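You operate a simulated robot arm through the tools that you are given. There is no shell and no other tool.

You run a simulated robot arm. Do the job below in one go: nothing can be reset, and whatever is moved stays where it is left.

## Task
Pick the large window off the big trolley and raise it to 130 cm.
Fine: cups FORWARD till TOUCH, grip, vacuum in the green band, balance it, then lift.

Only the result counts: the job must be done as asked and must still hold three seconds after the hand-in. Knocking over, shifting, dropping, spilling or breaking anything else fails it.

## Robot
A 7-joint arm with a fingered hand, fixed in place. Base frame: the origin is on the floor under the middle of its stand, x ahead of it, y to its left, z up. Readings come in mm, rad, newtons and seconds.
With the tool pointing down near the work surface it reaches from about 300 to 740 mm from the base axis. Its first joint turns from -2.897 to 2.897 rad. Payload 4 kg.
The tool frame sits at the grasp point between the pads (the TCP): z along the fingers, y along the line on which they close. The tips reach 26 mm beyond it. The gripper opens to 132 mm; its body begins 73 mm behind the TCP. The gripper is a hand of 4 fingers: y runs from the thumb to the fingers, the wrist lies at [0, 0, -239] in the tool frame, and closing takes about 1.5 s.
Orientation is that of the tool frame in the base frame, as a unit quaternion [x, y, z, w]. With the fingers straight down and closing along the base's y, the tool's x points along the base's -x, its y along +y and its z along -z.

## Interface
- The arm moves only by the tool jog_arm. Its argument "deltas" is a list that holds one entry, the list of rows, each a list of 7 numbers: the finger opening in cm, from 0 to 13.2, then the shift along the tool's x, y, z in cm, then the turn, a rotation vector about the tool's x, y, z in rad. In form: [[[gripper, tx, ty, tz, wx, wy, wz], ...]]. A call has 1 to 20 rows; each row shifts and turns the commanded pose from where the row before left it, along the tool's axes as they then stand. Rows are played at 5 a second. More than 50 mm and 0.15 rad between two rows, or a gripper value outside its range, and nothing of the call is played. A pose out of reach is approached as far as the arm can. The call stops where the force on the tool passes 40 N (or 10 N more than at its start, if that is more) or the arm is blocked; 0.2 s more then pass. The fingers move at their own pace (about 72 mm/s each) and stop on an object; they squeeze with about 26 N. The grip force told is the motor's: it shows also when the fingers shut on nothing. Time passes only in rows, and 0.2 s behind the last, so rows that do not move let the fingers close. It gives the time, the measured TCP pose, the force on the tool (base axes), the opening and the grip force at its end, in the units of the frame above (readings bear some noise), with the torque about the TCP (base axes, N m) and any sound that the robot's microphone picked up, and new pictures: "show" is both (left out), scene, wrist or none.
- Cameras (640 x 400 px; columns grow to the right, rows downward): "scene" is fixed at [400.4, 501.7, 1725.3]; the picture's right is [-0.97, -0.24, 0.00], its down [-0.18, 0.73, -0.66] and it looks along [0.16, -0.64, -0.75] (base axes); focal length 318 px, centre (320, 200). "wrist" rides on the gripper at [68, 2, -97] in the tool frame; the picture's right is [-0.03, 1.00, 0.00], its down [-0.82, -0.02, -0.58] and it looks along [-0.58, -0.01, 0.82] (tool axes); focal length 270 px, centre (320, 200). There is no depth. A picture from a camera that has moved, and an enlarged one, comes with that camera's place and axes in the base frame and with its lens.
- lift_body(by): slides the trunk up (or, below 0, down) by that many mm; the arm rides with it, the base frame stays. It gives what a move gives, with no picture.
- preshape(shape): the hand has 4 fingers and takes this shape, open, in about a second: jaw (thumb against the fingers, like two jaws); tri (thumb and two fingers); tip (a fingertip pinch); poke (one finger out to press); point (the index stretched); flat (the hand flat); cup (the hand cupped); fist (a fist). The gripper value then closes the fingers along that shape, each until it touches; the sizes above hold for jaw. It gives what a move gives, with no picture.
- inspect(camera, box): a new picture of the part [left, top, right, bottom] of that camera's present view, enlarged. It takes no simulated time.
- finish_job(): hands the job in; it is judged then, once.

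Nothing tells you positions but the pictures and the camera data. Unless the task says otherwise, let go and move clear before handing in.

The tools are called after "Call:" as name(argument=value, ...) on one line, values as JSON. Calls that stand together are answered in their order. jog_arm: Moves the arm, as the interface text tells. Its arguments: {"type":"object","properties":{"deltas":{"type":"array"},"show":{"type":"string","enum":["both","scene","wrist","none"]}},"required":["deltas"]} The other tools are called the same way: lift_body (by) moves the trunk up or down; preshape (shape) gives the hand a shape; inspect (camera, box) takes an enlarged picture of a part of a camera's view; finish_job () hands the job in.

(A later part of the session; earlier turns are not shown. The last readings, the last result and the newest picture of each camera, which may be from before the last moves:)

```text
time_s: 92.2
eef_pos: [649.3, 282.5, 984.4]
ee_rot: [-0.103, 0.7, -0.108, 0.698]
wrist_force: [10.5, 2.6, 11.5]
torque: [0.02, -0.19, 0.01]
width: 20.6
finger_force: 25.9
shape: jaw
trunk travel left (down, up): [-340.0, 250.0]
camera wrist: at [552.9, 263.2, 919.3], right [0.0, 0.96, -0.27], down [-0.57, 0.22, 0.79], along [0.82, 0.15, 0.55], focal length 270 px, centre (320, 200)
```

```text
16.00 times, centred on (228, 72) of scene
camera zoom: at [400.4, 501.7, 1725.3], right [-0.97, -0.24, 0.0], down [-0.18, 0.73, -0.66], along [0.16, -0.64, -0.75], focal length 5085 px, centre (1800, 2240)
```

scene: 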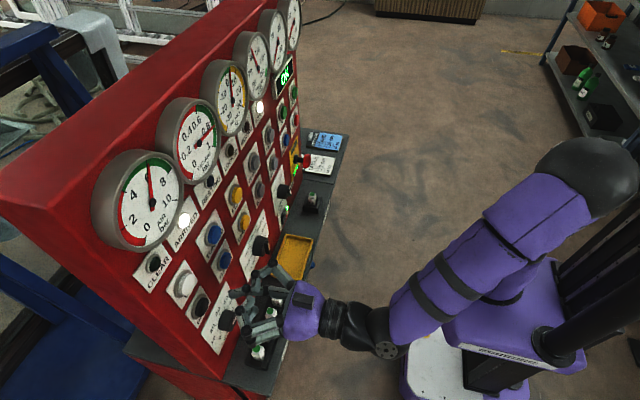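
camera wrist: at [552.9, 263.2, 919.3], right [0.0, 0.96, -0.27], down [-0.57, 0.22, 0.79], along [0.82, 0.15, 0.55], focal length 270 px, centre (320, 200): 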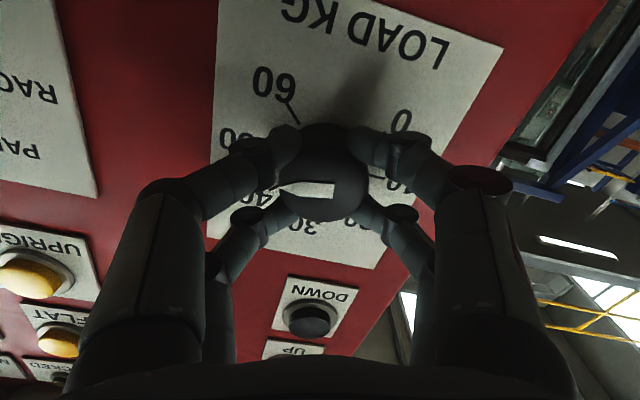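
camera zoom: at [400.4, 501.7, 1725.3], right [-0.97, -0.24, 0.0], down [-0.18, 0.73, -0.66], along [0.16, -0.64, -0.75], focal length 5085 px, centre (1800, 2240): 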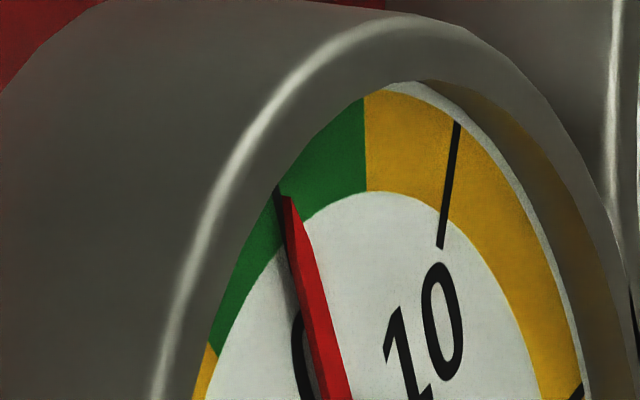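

The balance now rests on zero after settling. I'll release the knob and check that it stays there.

Call:
jog_arm(deltas=[[[5, 0, 0, 0, 0, 0, 0], [5, 0, 0, 0, 0, 0, 0], [5, 0, 0, 0, 0, 0, 0], [5, 0, 0, -3, 0, 0, 0], [5, 0, 0, -4, 0, 0, 0], [5, 0, 0, 0, 0, 0, 0.1], [5, 0, 0, 0, 0, 0, 0.1], [5, 0, 0, 0, 0, 0, 0.1]]], show="none")

Call:
inspect(camera="scene", box=[215, 60, 240, 85])

Call:
inspect(camera="scene", box=[140, 20, 320, 170])

Call:
inspect(camera="wrist", box=[240, 60, 400, 200])

```text
time_s: 94.0
eef_pos: [579.8, 283.6, 982.9]
ee_rot: [0.001, 0.708, -0.001, 0.706]
wrist_force: [0.1, -0.4, 0.4]
torque: [0.01, 0.0, -0.01]
width: 49.5
finger_force: 0.2
shape: jaw
trunk travel left (down, up): [-340.0, 250.0]
```

```text
16.00 times, centred on (228, 72) of scene
camera zoom: at [400.4, 501.7, 1725.3], right [-0.97, -0.24, 0.0], down [-0.18, 0.73, -0.66], along [0.16, -0.64, -0.75], focal length 5085 px, centre (1800, 2240)
```

zoom: 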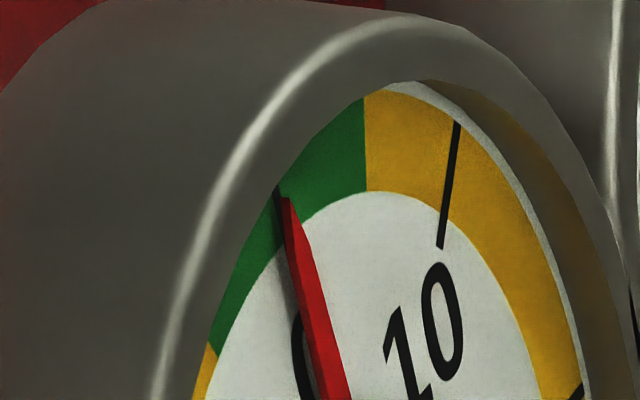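

```text
2.67 times, centred on (230, 95) of scene
camera zoom: at [400.4, 501.7, 1725.3], right [-0.97, -0.24, 0.0], down [-0.18, 0.73, -0.66], along [0.16, -0.64, -0.75], focal length 848 px, centre (560, 480)
```

zoom: 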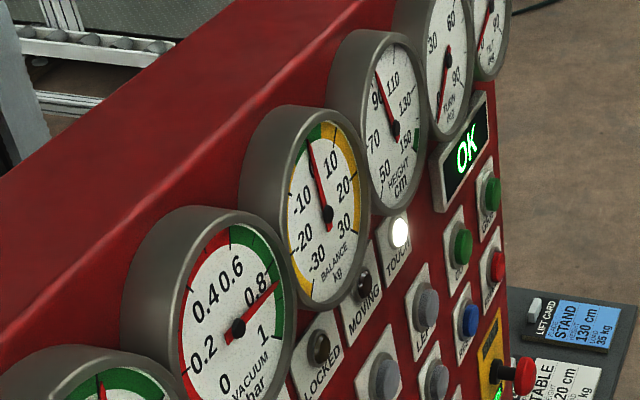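

```text
2.86 times, centred on (320, 130) of wrist
camera zoom: at [482.4, 283.7, 916.1], right [0.0, 1.0, 0.03], down [-0.57, -0.02, 0.82], along [0.82, -0.02, 0.57], focal length 772 px, centre (320, 400)
```

zoom: 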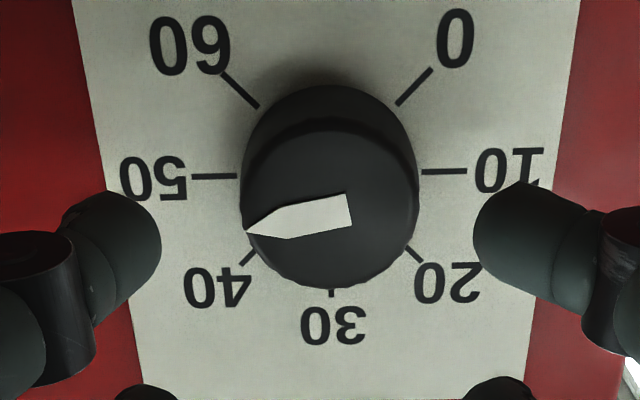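

Balance is on 0 and vacuum is 0.8 bar in the green. Now for the lift: I'll go up to the UP button with the poke shape and stop just short of it.

Call:
lift_body(by=237)

Call:
preshape(shape="poke")

Call:
jog_arm(deltas=[[[13.2, 0, 2.75, 1.5, 0, 0, 0], [13.2, 0, 0, 2.5, 0, 0, 0]]])

Call:
inspect(camera="scene", box=[236, 30, 276, 70])

Call:
inspect(camera="scene", box=[140, 20, 320, 170])

```text
time_s: 96.5
eef_pos: [580.1, 282.2, 1220.4]
ee_rot: [0.0, 0.709, -0.001, 0.705]
wrist_force: [0.0, -0.2, 0.0]
torque: [0.01, 0.01, 0.02]
width: 49.7
finger_force: 0.0
shape: jaw
trunk travel left (down, up): [-577.0, 13.0]
```

```text
time_s: 97.4
eef_pos: [579.1, 281.8, 1221.0]
ee_rot: [0.002, 0.709, -0.002, 0.705]
wrist_force: [-0.5, 0.4, -0.1]
torque: [-0.05, -0.01, 0.02]
width: 0.0
finger_force: 0.1
shape: poke
trunk travel left (down, up): [-577.0, 13.0]
```

```text
time_s: 98.0
eef_pos: [619.3, 310.3, 1220.8]
ee_rot: [0.001, 0.709, -0.002, 0.706]
wrist_force: [-0.7, -0.5, 0.2]
torque: [0.0, 0.01, -0.01]
width: 0.0
finger_force: 0.0
shape: poke
trunk travel left (down, up): [-577.0, 13.0]
camera wrist: at [522.8, 310.7, 1152.9], right [0.0, 1.0, 0.02], down [-0.57, -0.02, 0.82], along [0.82, -0.02, 0.57], focal length 270 px, centre (320, 200)
```

scene: 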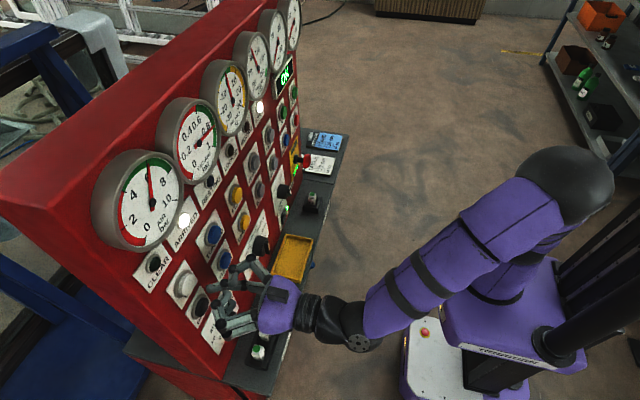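
wrist: 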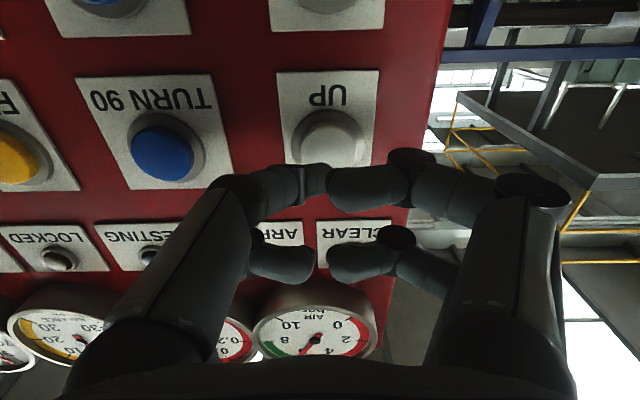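

```text
10.00 times, centred on (256, 50) of scene
camera zoom: at [400.4, 501.7, 1725.3], right [-0.97, -0.24, 0.0], down [-0.18, 0.73, -0.66], along [0.16, -0.64, -0.75], focal length 3178 px, centre (960, 1700)
```

zoom: 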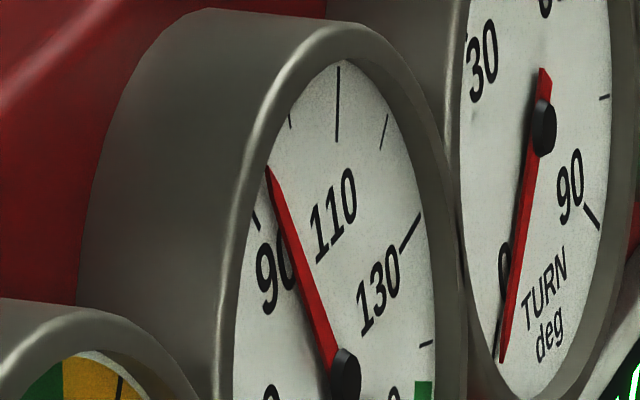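

```text
2.67 times, centred on (230, 95) of scene
camera zoom: at [400.4, 501.7, 1725.3], right [-0.97, -0.24, 0.0], down [-0.18, 0.73, -0.66], along [0.16, -0.64, -0.75], focal length 848 px, centre (560, 480)
```

zoom: 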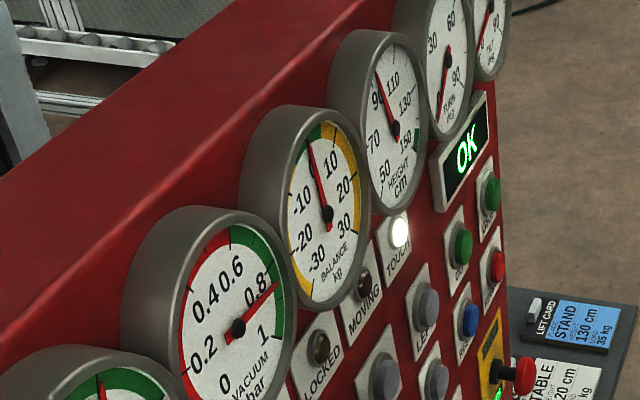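

All readings are good, so I'll press UP briefly and check the response.

Call:
jog_arm(deltas=[[[13.2, 0, 0, 1.8, 0, 0, 0], [13.2, 0, 0, 1.4, 0, 0, 0], [13.2, 0, 0, 0, 0, 0, 0]]], show="scene")

Call:
inspect(camera="scene", box=[236, 30, 276, 70])

Call:
inspect(camera="scene", box=[140, 20, 320, 170])

```text
time_s: 98.8
eef_pos: [650.5, 310.1, 1220.8]
ee_rot: [0.001, 0.708, -0.001, 0.706]
wrist_force: [-5.8, -0.2, -0.8]
torque: [0.01, -0.04, -0.01]
width: 0.2
finger_force: 0.1
shape: poke
trunk travel left (down, up): [-577.0, 13.0]
heard: click
```

scene: 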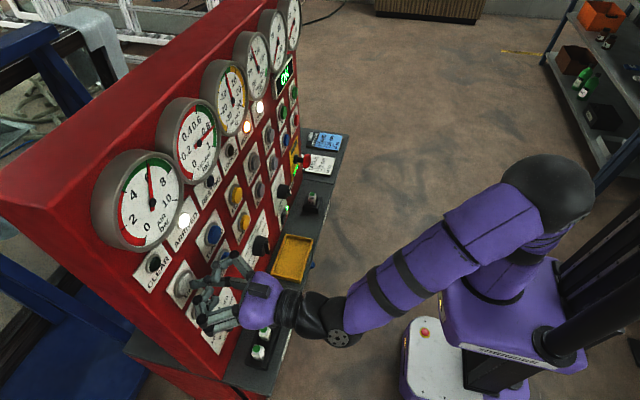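

```text
10.00 times, centred on (256, 50) of scene
camera zoom: at [400.4, 501.7, 1725.3], right [-0.97, -0.24, 0.0], down [-0.18, 0.73, -0.66], along [0.16, -0.64, -0.75], focal length 3178 px, centre (960, 1700)
```

zoom: 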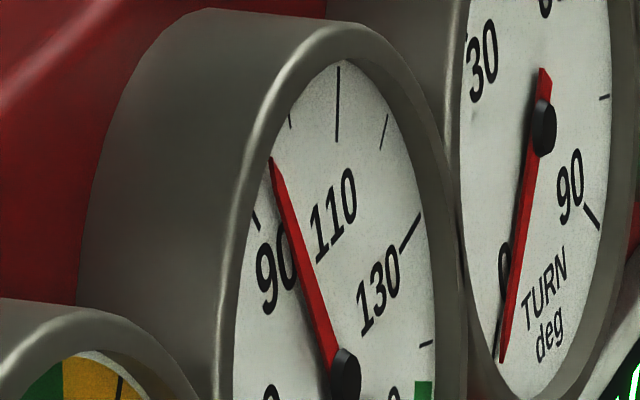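

```text
2.67 times, centred on (230, 95) of scene
camera zoom: at [400.4, 501.7, 1725.3], right [-0.97, -0.24, 0.0], down [-0.18, 0.73, -0.66], along [0.16, -0.64, -0.75], focal length 848 px, centre (560, 480)
```

zoom: 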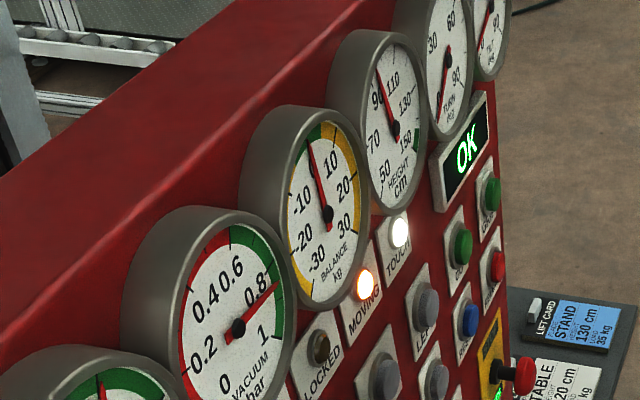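

It's lifting: MOVING is lit, the height is rising, and vacuum and balance are steady. I'll keep holding UP and gauge the rate.

Call:
jog_arm(deltas=[[[13.2, 0, 0, 0, 0, 0, 0], [13.2, 0, 0, 0, 0, 0, 0], [13.2, 0, 0, 0, 0, 0, 0], [13.2, 0, 0, 0, 0, 0, 0], [13.2, 0, 0, 0, 0, 0, 0], [13.2, 0, 0, 0, 0, 0, 0], [13.2, 0, 0, 0, 0, 0, 0], [13.2, 0, 0, 0, 0, 0, 0]]], show="scene")

Call:
inspect(camera="scene", box=[236, 30, 276, 70])

Call:
inspect(camera="scene", box=[140, 20, 320, 170])

```text
time_s: 100.6
eef_pos: [650.2, 310.0, 1220.1]
ee_rot: [0.001, 0.709, -0.001, 0.706]
wrist_force: [-7.0, -0.6, -2.5]
torque: [-0.01, 0.07, -0.01]
width: 0.0
finger_force: 0.1
shape: poke
trunk travel left (down, up): [-577.0, 13.0]
```

scene: 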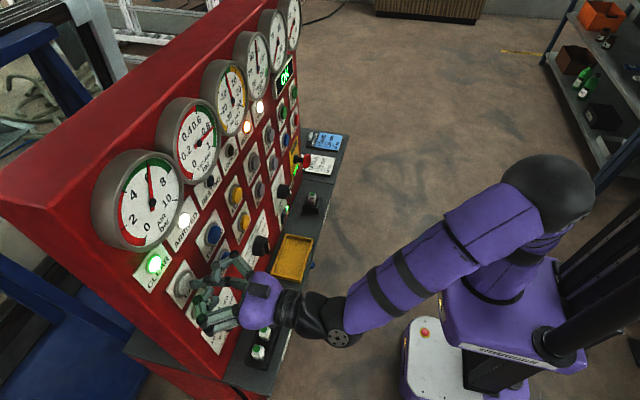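

```text
10.00 times, centred on (256, 50) of scene
camera zoom: at [400.4, 501.7, 1725.3], right [-0.97, -0.24, 0.0], down [-0.18, 0.73, -0.66], along [0.16, -0.64, -0.75], focal length 3178 px, centre (960, 1700)
```

zoom: 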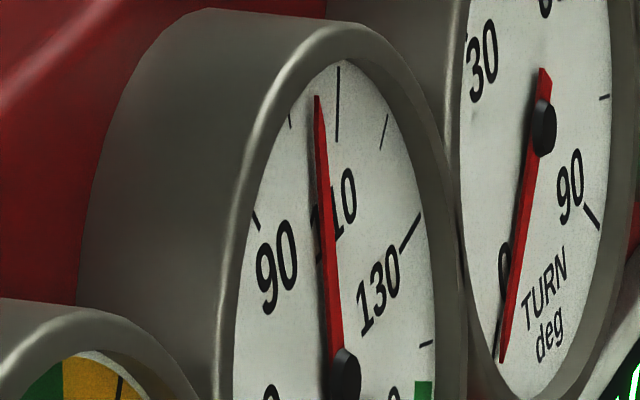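

```text
2.67 times, centred on (230, 95) of scene
camera zoom: at [400.4, 501.7, 1725.3], right [-0.97, -0.24, 0.0], down [-0.18, 0.73, -0.66], along [0.16, -0.64, -0.75], focal length 848 px, centre (560, 480)
```

zoom: 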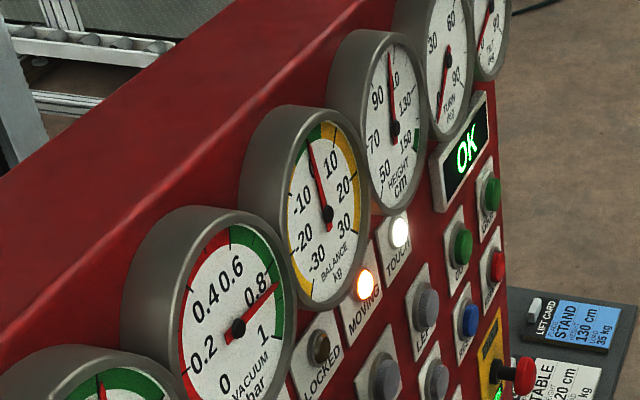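

The height is about 105 cm, CLEAR is lit, and it rises about 5.5 cm/s. I'll hold about 2.4 s more and read again well short of 130.

Call:
jog_arm(deltas=[[[13.2, 0, 0, 0, 0, 0, 0], [13.2, 0, 0, 0, 0, 0, 0], [13.2, 0, 0, 0, 0, 0, 0], [13.2, 0, 0, 0, 0, 0, 0], [13.2, 0, 0, 0, 0, 0, 0], [13.2, 0, 0, 0, 0, 0, 0], [13.2, 0, 0, 0, 0, 0, 0], [13.2, 0, 0, 0, 0, 0, 0], [13.2, 0, 0, 0, 0, 0, 0], [13.2, 0, 0, 0, 0, 0, 0]]], show="none")

Call:
inspect(camera="scene", box=[236, 30, 276, 70])

```text
time_s: 102.8
eef_pos: [650.2, 310.1, 1221.6]
ee_rot: [0.002, 0.708, -0.002, 0.706]
wrist_force: [-5.9, -0.5, -0.5]
torque: [0.02, 0.06, 0.0]
width: 0.0
finger_force: 0.0
shape: poke
trunk travel left (down, up): [-577.0, 13.0]
```

```text
10.00 times, centred on (256, 50) of scene
camera zoom: at [400.4, 501.7, 1725.3], right [-0.97, -0.24, 0.0], down [-0.18, 0.73, -0.66], along [0.16, -0.64, -0.75], focal length 3178 px, centre (960, 1700)
```

zoom: 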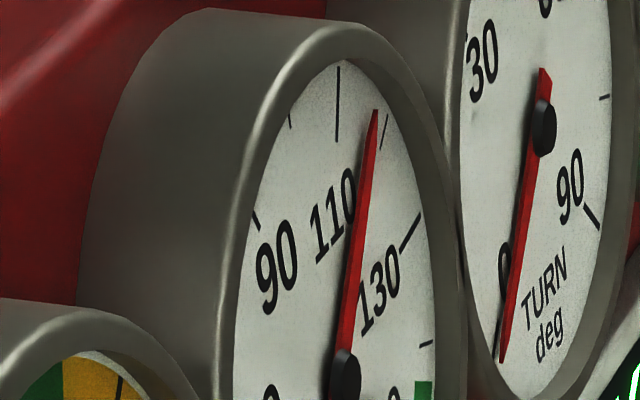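

About 118 cm now. I'll hold about 1 s more and then let go, so the gauge can settle before the last bit.

Call:
jog_arm(deltas=[[[13.2, 0, 0, 0, 0, 0, 0], [13.2, 0, 0, 0, 0, 0, 0], [13.2, 0, 0, 0, 0, 0, 0], [13.2, 0, 0, 0, 0, 0, 0], [13.2, 0, 0, -2.5, 0, 0, 0], [13.2, 0, 0, 0, 0, 0, 0], [13.2, 0, 0, 0, 0, 0, 0], [13.2, 0, 0, 0, 0, 0, 0], [13.2, 0, 0, 0, 0, 0, 0]]], show="scene")

Call:
inspect(camera="scene", box=[236, 30, 276, 70])

Call:
inspect(camera="scene", box=[140, 20, 320, 170])

```text
time_s: 104.8
eef_pos: [626.3, 311.0, 1219.3]
ee_rot: [0.002, 0.708, -0.002, 0.706]
wrist_force: [0.5, -0.6, -0.2]
torque: [0.0, 0.01, -0.02]
width: 0.2
finger_force: 0.0
shape: poke
trunk travel left (down, up): [-577.0, 13.0]
```

scene: 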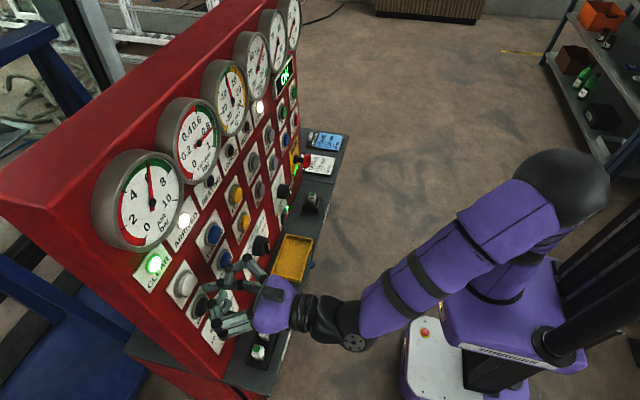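

```text
10.00 times, centred on (256, 50) of scene
camera zoom: at [400.4, 501.7, 1725.3], right [-0.97, -0.24, 0.0], down [-0.18, 0.73, -0.66], along [0.16, -0.64, -0.75], focal length 3178 px, centre (960, 1700)
```

zoom: 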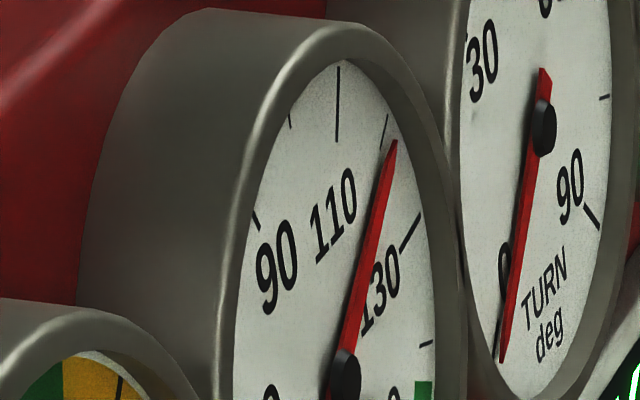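

```text
2.67 times, centred on (230, 95) of scene
camera zoom: at [400.4, 501.7, 1725.3], right [-0.97, -0.24, 0.0], down [-0.18, 0.73, -0.66], along [0.16, -0.64, -0.75], focal length 848 px, centre (560, 480)
```

zoom: 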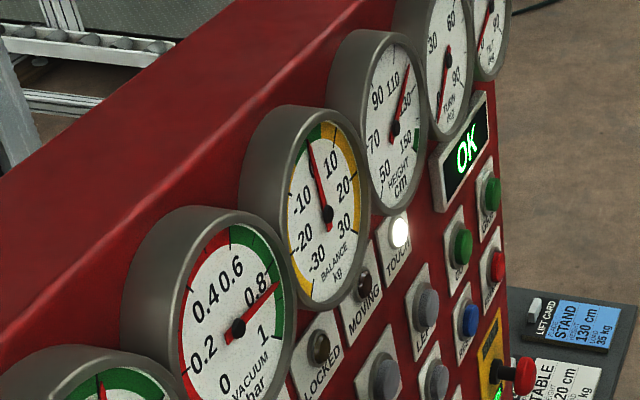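

The scene view of the gauge has parallax, so I can't tell 120 from 124. I'll go back to the middle and read HEIGHT head-on with the wrist camera before the final press.

Call:
jog_arm(deltas=[[[13.2, 0, 0, -3.5, 0, 0, 0], [13.2, 0, -4.5, -2, 0, 0, 0], [13.2, 0, -4.5, -2, 0, 0, 0], [13.2, 0, -4.5, 0, 0, 0, 0], [13.2, 0, -4.5, 0, 0, 0, 0], [13.2, 0, -4.5, 0, 0, 0, 0], [13.2, 0, -4.5, 0, 0, 0, 0], [13.2, 0, -4.5, 0, 0, 0, 0], [13.2, 0, -3, 0, 0, 0, 0]]], show="none")

Call:
preshape(shape="tri")

Call:
inspect(camera="wrist", box=[0, 0, 640, 400])

Call:
inspect(camera="wrist", box=[210, 220, 350, 320])

```text
time_s: 106.8
eef_pos: [558.4, -33.9, 1223.8]
ee_rot: [0.001, 0.709, -0.001, 0.705]
wrist_force: [0.2, 0.2, 0.4]
torque: [-0.02, 0.01, 0.03]
width: 0.1
finger_force: 0.1
shape: poke
out of reach, approached as far as the arm can: row 7, 8
trunk travel left (down, up): [-577.0, 13.0]
```

```text
time_s: 107.7
eef_pos: [558.4, -33.2, 1222.3]
ee_rot: [0.001, 0.709, -0.001, 0.705]
wrist_force: [0.1, -0.1, 0.5]
torque: [0.0, 0.02, -0.05]
width: 131.8
finger_force: 0.0
shape: tri
trunk travel left (down, up): [-577.0, 13.0]
```

```text
1.00 times, centred on (320, 200) of wrist (not enlarged: the box is as wide or as high as the picture)
camera zoom: at [460.8, -32.1, 1156.1], right [0.0, 1.0, 0.02], down [-0.57, -0.02, 0.82], along [0.82, -0.02, 0.57], focal length 270 px, centre (320, 200)
```

zoom: 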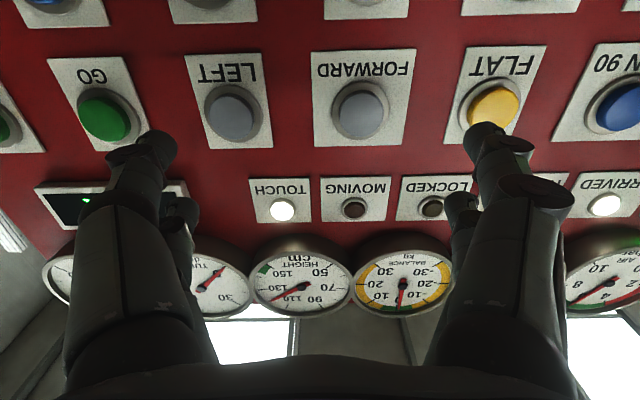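

```text
4.00 times, centred on (280, 270) of wrist
camera zoom: at [460.8, -32.1, 1156.1], right [0.0, 1.0, 0.02], down [-0.57, -0.02, 0.82], along [0.82, -0.02, 0.57], focal length 1081 px, centre (480, -80)
```

zoom: 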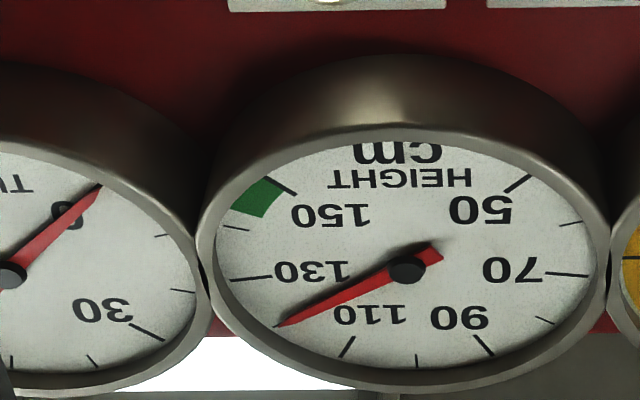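

Head-on, HEIGHT reads about 120 cm, and the average rate is about 5.3 cm/s. I'll return to UP and hold it roughly 1.7 s.

Call:
preshape(shape="poke")

Call:
jog_arm(deltas=[[[13.2, 0, 4.5, 0, 0, 0, 0], [13.2, 0, 4.5, 0, 0, 0, 0], [13.2, 0, 4.5, 0, 0, 0, 0], [13.2, 0, 4.5, 0, 0, 0, 0], [13.2, 0, 4.5, 0, 0, 0, 0], [13.2, 0, 4.5, 0, 0, 0, 0], [13.2, 0, 4.5, 0, 0, 0, 0], [13.2, 0, 2.9, 2, 0, 0, 0], [13.2, 0, 0, 2.4, 0, 0, 0], [13.2, 0, 0, 2.4, 0, 0, 0]]], show="wrist")

```text
time_s: 108.6
eef_pos: [557.5, -33.0, 1223.6]
ee_rot: [0.0, 0.709, -0.001, 0.705]
wrist_force: [0.1, -0.1, -0.4]
torque: [0.01, 0.01, 0.0]
width: 0.3
finger_force: 0.1
shape: poke
trunk travel left (down, up): [-577.0, 13.0]
```

```text
time_s: 110.8
eef_pos: [626.9, 310.8, 1223.7]
ee_rot: [0.001, 0.709, -0.002, 0.705]
wrist_force: [0.5, -0.4, -0.3]
torque: [-0.02, 0.0, 0.02]
width: 0.2
finger_force: 0.1
shape: poke
trunk travel left (down, up): [-577.0, 13.0]
camera wrist: at [530.5, 311.5, 1155.6], right [0.0, 1.0, 0.02], down [-0.57, -0.02, 0.82], along [0.82, -0.02, 0.57], focal length 270 px, centre (320, 200)
```

wrist: 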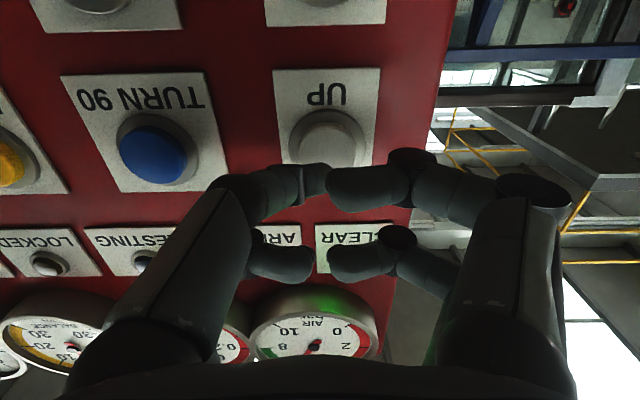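

Lined up again. Pressing UP, holding, and releasing.

Call:
jog_arm(deltas=[[[13.2, 0.25, 0, 2.4, 0, 0, 0], [13.2, 0, 0, 0, 0, 0, 0], [13.2, 0, 0, 0, 0, 0, 0], [13.2, 0, 0, 0, 0, 0, 0], [13.2, 0, 0, 0, 0, 0, 0], [13.2, 0, 0, 0, 0, 0, 0], [13.2, 0, 0, 0, 0, 0, 0], [13.2, 0, 0, 0, 0, 0, 0], [13.2, 0, 0, -2.5, 0, 0, 0], [13.2, 0, 0, 0, 0, 0, 0], [13.2, 0, 0, 0, 0, 0, 0], [13.2, 0, 0, 0, 0, 0, 0], [13.2, 0, 0, 0, 0, 0, 0]]], show="scene")

Call:
inspect(camera="scene", box=[236, 30, 276, 70])

Call:
inspect(camera="scene", box=[140, 20, 320, 170])

```text
time_s: 113.6
eef_pos: [626.3, 309.4, 1220.3]
ee_rot: [0.001, 0.709, -0.002, 0.705]
wrist_force: [0.3, -0.3, -0.4]
torque: [-0.02, 0.0, 0.0]
width: 0.2
finger_force: 0.0
shape: poke
trunk travel left (down, up): [-577.0, 13.0]
heard: click
```

scene: 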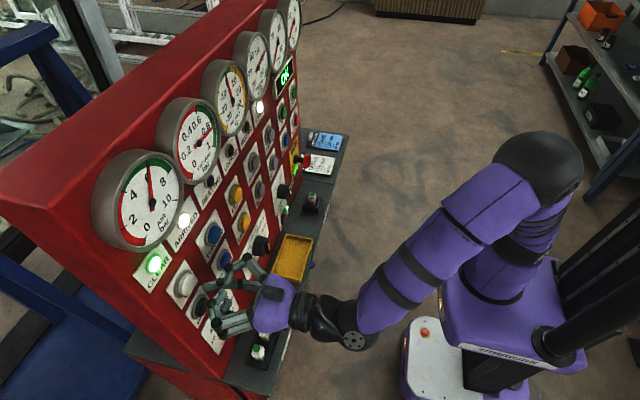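

```text
10.00 times, centred on (256, 50) of scene
camera zoom: at [400.4, 501.7, 1725.3], right [-0.97, -0.24, 0.0], down [-0.18, 0.73, -0.66], along [0.16, -0.64, -0.75], focal length 3178 px, centre (960, 1700)
```

zoom: 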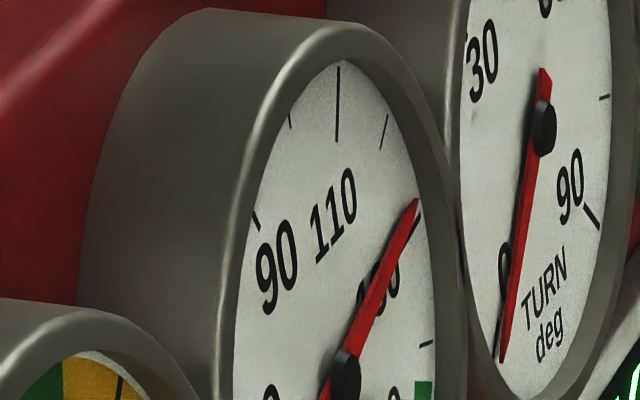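

```text
2.67 times, centred on (230, 95) of scene
camera zoom: at [400.4, 501.7, 1725.3], right [-0.97, -0.24, 0.0], down [-0.18, 0.73, -0.66], along [0.16, -0.64, -0.75], focal length 848 px, centre (560, 480)
```

zoom: 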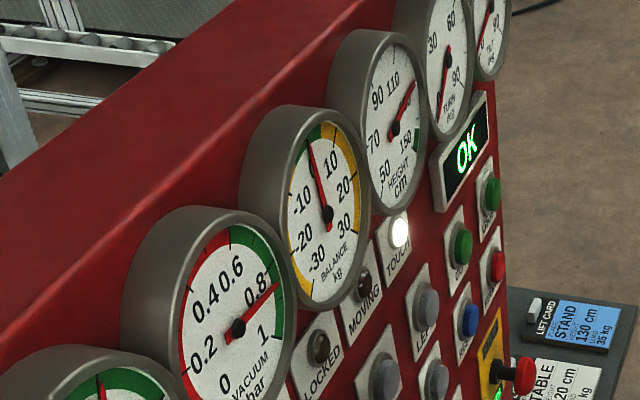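

The needle is near 130. I'll go back to the middle and read it head-on.

Call:
jog_arm(deltas=[[[13.2, 0, 0, -3.5, 0, 0, 0], [13.2, 0, -4.5, -2, 0, 0, 0], [13.2, 0, -4.5, -1.5, 0, 0, 0], [13.2, 0, -4.5, 0, 0, 0, 0], [13.2, 0, -4.5, 0, 0, 0, 0], [13.2, 0, -4.5, 0, 0, 0, 0], [13.2, 0, -4.5, 0, 0, 0, 0], [13.2, 0, -4.5, 0, 0, 0, 0], [13.2, 0, -4.5, 0, 0, 0, 0], [13.2, 0, -2.5, 0, 0, 0, 0]]], show="none")

Call:
preshape(shape="tri")

Call:
inspect(camera="wrist", box=[0, 0, 640, 400])

Call:
inspect(camera="wrist", box=[240, 220, 380, 320])

```text
time_s: 115.8
eef_pos: [556.2, -76.7, 1220.9]
ee_rot: [0.001, 0.709, -0.001, 0.706]
wrist_force: [-0.2, 0.7, 0.3]
torque: [-0.02, 0.03, 0.0]
width: 0.3
finger_force: 0.1
shape: poke
trunk travel left (down, up): [-577.0, 13.0]
```

```text
time_s: 116.7
eef_pos: [553.0, -74.5, 1220.9]
ee_rot: [0.001, 0.709, -0.001, 0.705]
wrist_force: [-0.6, 0.0, 0.2]
torque: [-0.02, 0.01, -0.01]
width: 131.8
finger_force: 0.0
shape: tri
trunk travel left (down, up): [-577.0, 13.0]
```

```text
1.00 times, centred on (320, 200) of wrist (not enlarged: the box is as wide or as high as the picture)
camera zoom: at [457.8, -74.6, 1153.8], right [0.0, 1.0, 0.02], down [-0.57, -0.02, 0.82], along [0.82, -0.02, 0.57], focal length 270 px, centre (320, 200)
```

zoom: 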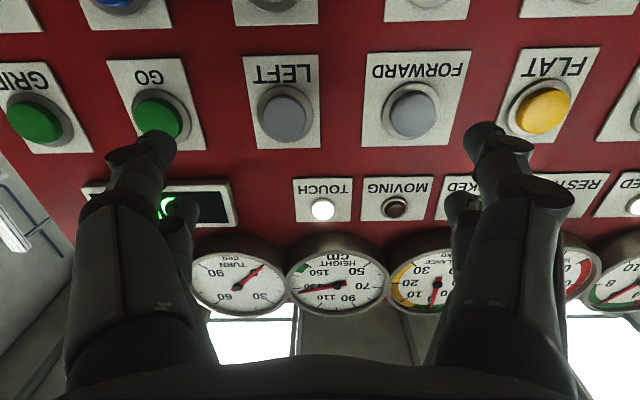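

```text
4.00 times, centred on (310, 270) of wrist
camera zoom: at [457.8, -74.6, 1153.8], right [0.0, 1.0, 0.02], down [-0.57, -0.02, 0.82], along [0.82, -0.02, 0.57], focal length 1081 px, centre (360, -80)
```

zoom: 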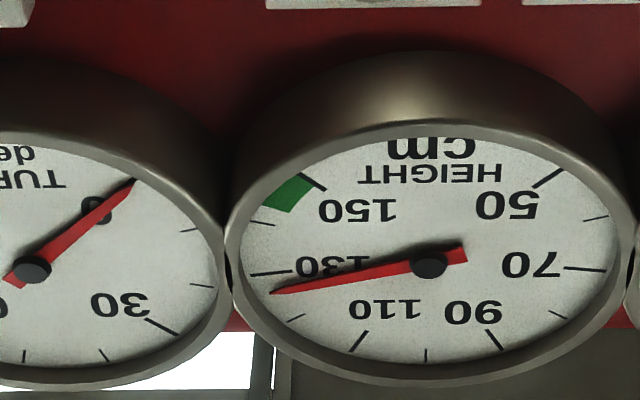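

Head-on, the needle is about 2 cm below the 130 tick (≈127.8). The rate works out to about 1 cm per 0.2 s row, so a press held for two rows should finish it.

Call:
preshape(shape="poke")

Call:
jog_arm(deltas=[[[13.2, 0, 4.5, 0, 0, 0, 0], [13.2, 0, 4.5, 0, 0, 0, 0], [13.2, 0, 4.5, 0, 0, 0, 0], [13.2, 0, 4.5, 0, 0, 0, 0], [13.2, 0, 4.5, 0, 0, 0, 0], [13.2, 0, 4.5, 0, 0, 0, 0], [13.2, 0, 4.5, 0, 0, 0, 0], [13.2, 0, 4.5, 0, 0, 0, 0], [13.2, 0, 2.5, 2.4, 0, 0, 0], [13.2, 0, 0, 2.4, 0, 0, 0], [13.2, 0, 0, 2.4, 0, 0, 0]]], show="wrist")

```text
time_s: 117.6
eef_pos: [555.0, -75.4, 1221.5]
ee_rot: [0.001, 0.709, -0.002, 0.706]
wrist_force: [0.5, -0.6, 1.7]
torque: [0.01, -0.02, 0.01]
width: 0.0
finger_force: 0.1
shape: poke
trunk travel left (down, up): [-577.0, 13.0]
```

```text
time_s: 120.0
eef_pos: [628.7, 310.3, 1220.8]
ee_rot: [0.001, 0.708, -0.001, 0.706]
wrist_force: [0.1, 0.4, 0.0]
torque: [-0.01, 0.0, 0.01]
width: 0.0
finger_force: 0.1
shape: poke
trunk travel left (down, up): [-577.0, 13.0]
camera wrist: at [532.1, 311.4, 1153.5], right [0.0, 1.0, 0.02], down [-0.57, -0.02, 0.82], along [0.82, -0.02, 0.57], focal length 270 px, centre (320, 200)
```

wrist: 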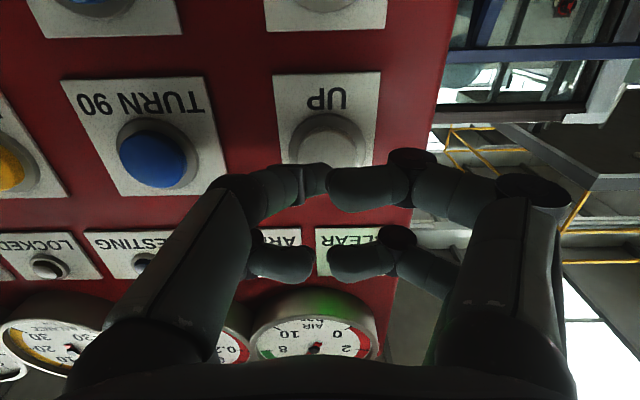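

Call:
jog_arm(deltas=[[[13.2, 0, 0, 2.2, 0, 0, 0], [13.2, 0, 0, 0, 0, 0, 0], [13.2, 0, 0, 0, 0, 0, 0], [13.2, 0, 0, -2.5, 0, 0, 0], [13.2, 0, 0, -3, 0, 0, 0], [13.2, 0, -4.5, -2, 0, 0, 0], [13.2, 0, -4.5, 0, 0, 0, 0], [13.2, 0, -4.5, 0, 0, 0, 0], [13.2, 0, -4.5, 0, 0, 0, 0], [13.2, 0, -4.5, 0, 0, 0, 0], [13.2, 0, -4.5, 0, 0, 0, 0], [13.2, 0, -4.5, 0, 0, 0, 0], [13.2, 0, -4.5, 0, 0, 0, 0], [13.2, 0, -2.5, 0, 0, 0, 0]]], show="none")

Call:
preshape(shape="tri")

Call:
inspect(camera="wrist", box=[240, 220, 380, 320])

Call:
inspect(camera="wrist", box=[0, 0, 640, 400])

Call:
inspect(camera="scene", box=[80, 0, 320, 300])

```text
time_s: 123.0
eef_pos: [573.9, -73.3, 1221.5]
ee_rot: [0.001, 0.709, -0.001, 0.705]
wrist_force: [-0.4, -0.6, 0.2]
torque: [0.02, 0.03, -0.01]
width: 0.0
finger_force: 0.1
shape: poke
trunk travel left (down, up): [-577.0, 13.0]
heard: click
```

```text
time_s: 123.9
eef_pos: [574.6, -74.2, 1220.0]
ee_rot: [0.001, 0.709, -0.002, 0.705]
wrist_force: [-0.4, -0.2, -0.5]
torque: [0.02, 0.0, -0.02]
width: 131.6
finger_force: 0.0
shape: tri
trunk travel left (down, up): [-577.0, 13.0]
```

```text
4.00 times, centred on (310, 270) of wrist
camera zoom: at [477.5, -72.6, 1153.8], right [0.0, 1.0, 0.02], down [-0.57, -0.02, 0.82], along [0.82, -0.02, 0.57], focal length 1081 px, centre (360, -80)
```

zoom: 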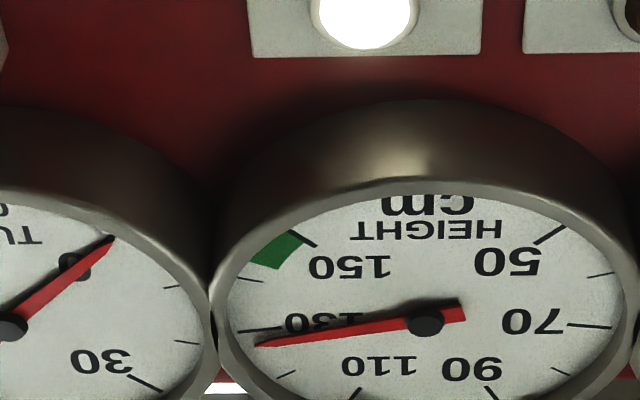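

```text
1.00 times, centred on (320, 200) of wrist (not enlarged: the box is as wide or as high as the picture)
camera zoom: at [477.5, -72.6, 1153.8], right [0.0, 1.0, 0.02], down [-0.57, -0.02, 0.82], along [0.82, -0.02, 0.57], focal length 270 px, centre (320, 200)
```

zoom: 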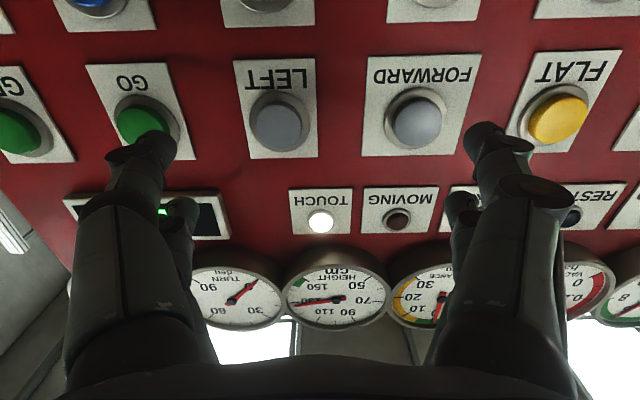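

```text
1.33 times, centred on (200, 150) of scene
camera zoom: at [400.4, 501.7, 1725.3], right [-0.97, -0.24, 0.0], down [-0.18, 0.73, -0.66], along [0.16, -0.64, -0.75], focal length 424 px, centre (480, 267)
```

zoom: 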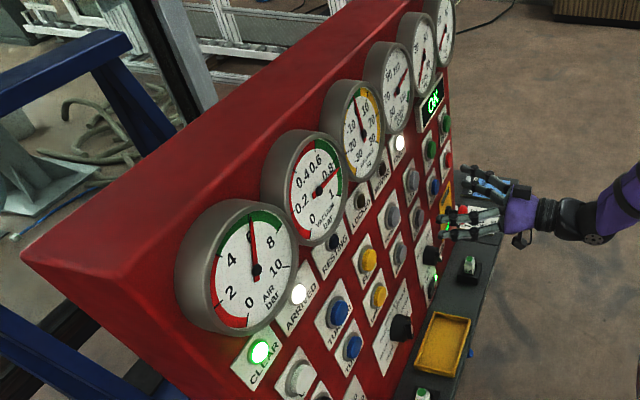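

The reading is close to 129, but this upward view has parallax. I'll raise the camera level with the gauge to read it properly.

Call:
jog_arm(deltas=[[[13.2, -4.1, 0.2, -0.5, 0, 0, 0], [13.2, -4.1, 0.2, -0.5, 0, 0, 0], [13.2, -4.1, 0.2, -0.5, 0, 0, 0], [13.2, -4.1, 0.2, -0.5, 0, 0, 0], [13.2, -4.1, 0.2, -0.5, 0, 0, 0], [13.2, 0, 0, 0, 0, 0.13, 0], [13.2, 0, 0, 0, 0, 0.13, 0], [13.2, 0, 0, 0, 0, 0.13, 0], [13.2, 0, 0, 0, 0, 0.13, 0], [13.2, 0, 0, 0, 0, 0.1, 0]]], show="wrist")

```text
time_s: 126.1
eef_pos: [549.7, -64.1, 1425.2]
ee_rot: [0.0, 0.89, 0.0, 0.455]
wrist_force: [-0.7, -0.2, 0.3]
torque: [0.01, 0.0, 0.02]
width: 131.7
finger_force: 0.0
shape: tri
trunk travel left (down, up): [-577.0, 13.0]
camera wrist: at [431.3, -64.0, 1428.1], right [0.02, 1.0, 0.02], down [0.01, -0.02, 1.0], along [1.0, -0.02, -0.01], focal length 270 px, centre (320, 200)
```

wrist: 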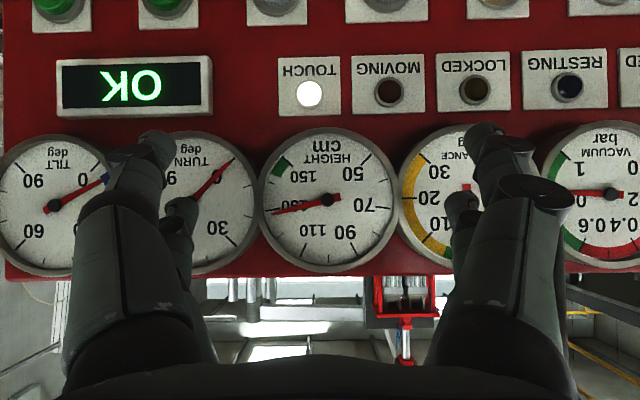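

Now the camera faces the gauge squarely, so I'll zoom in for the reading.

Call:
inspect(camera="wrist", box=[250, 130, 410, 280])

Call:
inspect(camera="wrist", box=[255, 180, 335, 230])

```text
2.67 times, centred on (330, 205) of wrist
camera zoom: at [431.3, -64.0, 1428.1], right [0.02, 1.0, 0.02], down [0.01, -0.02, 1.0], along [1.0, -0.02, -0.01], focal length 721 px, centre (293, 187)
```

zoom: 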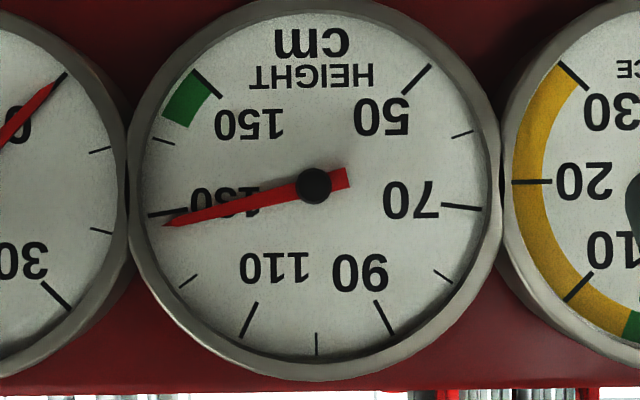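

```text
8.00 times, centred on (295, 205) of wrist
camera zoom: at [431.3, -64.0, 1428.1], right [0.02, 1.0, 0.02], down [0.01, -0.02, 1.0], along [1.0, -0.02, -0.01], focal length 2162 px, centre (520, 160)
```

zoom: 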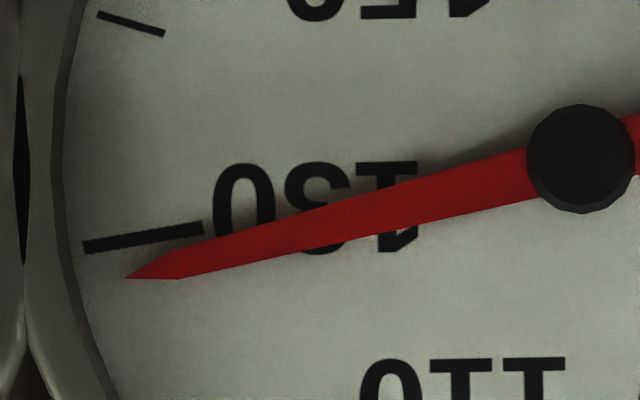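

Square on, the needle is 5.5° below the 130 tick, which is 128.0 cm. About 2 cm remain, so I'll go back to UP and use two hold rows with a slightly slower release.

Call:
jog_arm(deltas=[[[13.2, 0, 0, 0, 0, -0.13, 0], [13.2, 0, 0, 0, 0, -0.13, 0], [13.2, 0, 0, 0, 0, -0.13, 0], [13.2, 0, 0, 0, 0, -0.13, 0], [13.2, 0, 0, 0, 0, -0.1, 0], [13.2, 4.1, 0, 0.5, 0, 0, 0], [13.2, 4.1, 0, 0.5, 0, 0, 0], [13.2, 4.1, 0, 0.5, 0, 0, 0], [13.2, 4.1, 0, 0.5, 0, 0, 0], [13.2, 4.1, 0, 0.5, 0, 0, 0]]], show="none")

Call:
preshape(shape="poke")

Call:
jog_arm(deltas=[[[13.2, 0, 4.5, 0, 0, 0, 0], [13.2, 0, 4.5, 0, 0, 0, 0], [13.2, 0, 4.5, 0, 0, 0, 0], [13.2, 0, 4.5, 0, 0, 0, 0], [13.2, 0, 4.5, 0, 0, 0, 0], [13.2, 0, 4.5, 0, 0, 0, 0], [13.2, 0, 4.5, 0, 0, 0, 0], [13.2, 0, 4.5, 0, 0, 0, 0], [13.2, 0, 1.4, 0, 0, 0, 0]]], show="wrist")

```text
time_s: 128.3
eef_pos: [574.7, -65.0, 1223.0]
ee_rot: [0.001, 0.708, -0.002, 0.706]
wrist_force: [0.2, 0.0, 0.1]
torque: [0.02, 0.0, 0.0]
width: 131.7
finger_force: 0.1
shape: tri
trunk travel left (down, up): [-577.0, 13.0]
```

```text
time_s: 129.2
eef_pos: [574.1, -64.2, 1222.4]
ee_rot: [0.001, 0.708, -0.002, 0.706]
wrist_force: [-0.3, -0.2, -0.1]
torque: [0.0, 0.04, 0.02]
width: 0.0
finger_force: 0.0
shape: poke
trunk travel left (down, up): [-577.0, 13.0]
```

```text
time_s: 131.2
eef_pos: [576.2, 309.8, 1220.8]
ee_rot: [0.0, 0.709, -0.001, 0.705]
wrist_force: [0.0, -0.3, 0.4]
torque: [-0.04, -0.04, -0.03]
width: 0.3
finger_force: 0.1
shape: poke
trunk travel left (down, up): [-577.0, 13.0]
camera wrist: at [479.4, 310.3, 1152.8], right [0.0, 1.0, 0.02], down [-0.57, -0.02, 0.82], along [0.82, -0.02, 0.57], focal length 270 px, centre (320, 200)
```

wrist: 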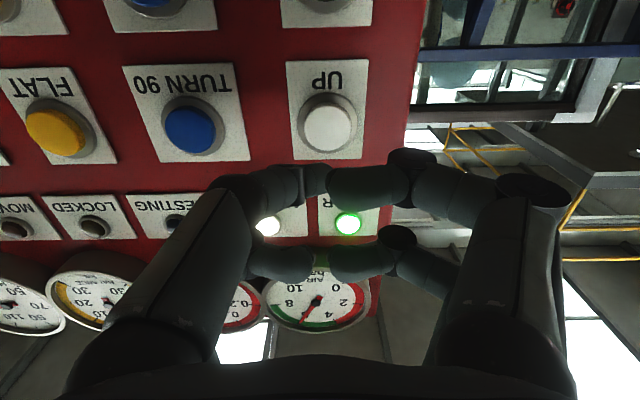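

Call:
jog_arm(deltas=[[[13.2, 0, 0, 2.6, 0, 0, 0], [13.2, 0, 0, 2.6, 0, 0, 0], [13.2, 0, 0, 0, 0, 0, 0], [13.2, 0, 0, 2.3, 0, 0, 0], [13.2, 0, 0, 0, 0, 0, 0], [13.2, 0, 0, 0, 0, 0, 0], [13.2, 0, 0, -0.8, 0, 0, 0], [13.2, 0, 0, -3.5, 0, 0, 0], [13.2, 0, 0, -3.3, 0, 0, 0], [13.2, 0, -4.5, 0, 0, 0, 0], [13.2, 0, -4.5, 0, 0, 0, 0], [13.2, 0, -4.5, 0, 0, 0, 0], [13.2, 0, -4.5, 0, 0, 0, 0], [13.2, 0, -4.5, 0, 0, 0, 0], [13.2, 0, -4.5, 0, 0, 0, 0], [13.2, 0, -4.5, 0, 0, 0, 0], [13.2, 0, -4.5, 0, 0, 0, 0], [13.2, 0, -1.4, 0, 0, 0, 0]]], show="none")

Call:
preshape(shape="tri")

Call:
jog_arm(deltas=[[[13.2, -4.1, 0, -0.5, 0, 0, 0], [13.2, -4.1, 0, -0.5, 0, 0, 0], [13.2, -4.1, 0, -0.5, 0, 0, 0], [13.2, -4.1, 0, -0.5, 0, 0, 0], [13.2, -4.1, 0, -0.5, 0, 0, 0], [13.2, 0, 0, 0, 0, 0.13, 0], [13.2, 0, 0, 0, 0, 0.13, 0], [13.2, 0, 0, 0, 0, 0.13, 0], [13.2, 0, 0, 0, 0, 0.13, 0], [13.2, 0, 0, 0, 0, 0.1, 0]]])

Call:
inspect(camera="wrist", box=[255, 180, 335, 230])

Call:
inspect(camera="wrist", box=[250, 130, 410, 280])

```text
time_s: 135.0
eef_pos: [574.4, -65.3, 1220.9]
ee_rot: [0.0, 0.709, -0.001, 0.705]
wrist_force: [-0.2, -0.2, -0.5]
torque: [0.01, 0.0, 0.04]
width: 0.2
finger_force: 0.1
shape: poke
trunk travel left (down, up): [-577.0, 13.0]
heard: click
```

```text
time_s: 135.9
eef_pos: [573.9, -65.0, 1220.1]
ee_rot: [0.001, 0.708, -0.002, 0.706]
wrist_force: [0.0, 0.9, -0.3]
torque: [0.02, 0.02, 0.02]
width: 131.7
finger_force: 0.1
shape: tri
trunk travel left (down, up): [-577.0, 13.0]
```

```text
time_s: 138.1
eef_pos: [548.0, -65.8, 1426.1]
ee_rot: [0.002, 0.891, -0.001, 0.455]
wrist_force: [0.3, -0.5, 0.0]
torque: [-0.01, 0.01, 0.03]
width: 131.8
finger_force: 0.0
shape: tri
trunk travel left (down, up): [-577.0, 13.0]
camera wrist: at [430.2, -64.3, 1428.1], right [0.02, 1.0, 0.02], down [0.01, -0.02, 1.0], along [1.0, -0.02, -0.01], focal length 270 px, centre (320, 200)
```

scene: 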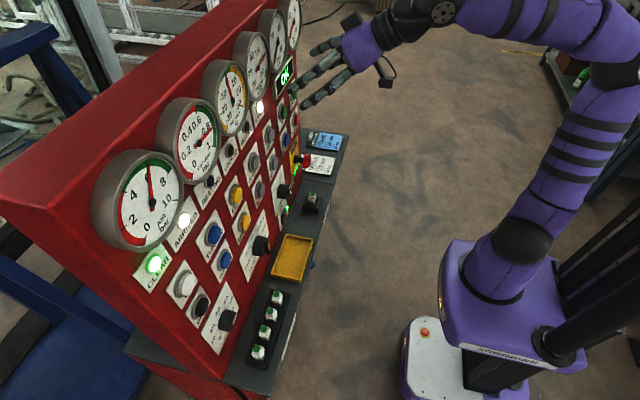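
wrist: 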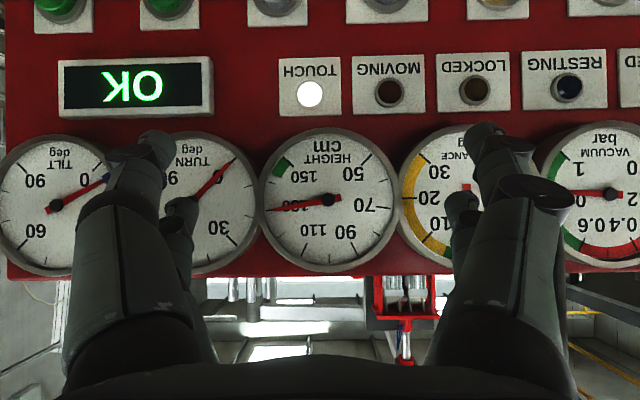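

```text
8.00 times, centred on (295, 205) of wrist
camera zoom: at [430.2, -64.3, 1428.1], right [0.02, 1.0, 0.02], down [0.01, -0.02, 1.0], along [1.0, -0.02, -0.01], focal length 2162 px, centre (520, 160)
```

zoom: 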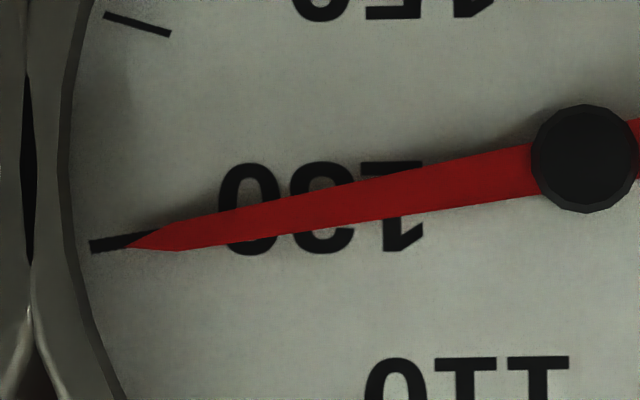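

```text
2.67 times, centred on (330, 205) of wrist
camera zoom: at [430.2, -64.3, 1428.1], right [0.02, 1.0, 0.02], down [0.01, -0.02, 1.0], along [1.0, -0.02, -0.01], focal length 721 px, centre (293, 187)
```

zoom: 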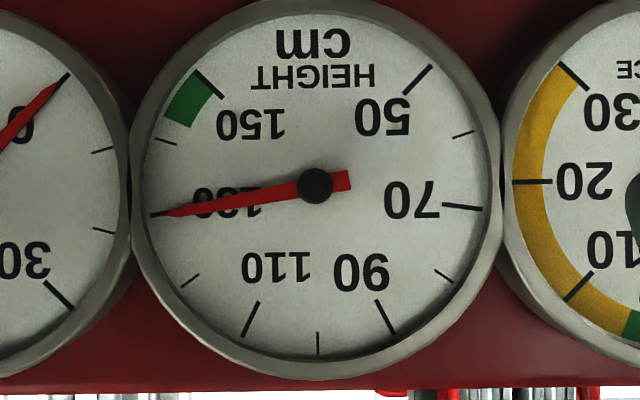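

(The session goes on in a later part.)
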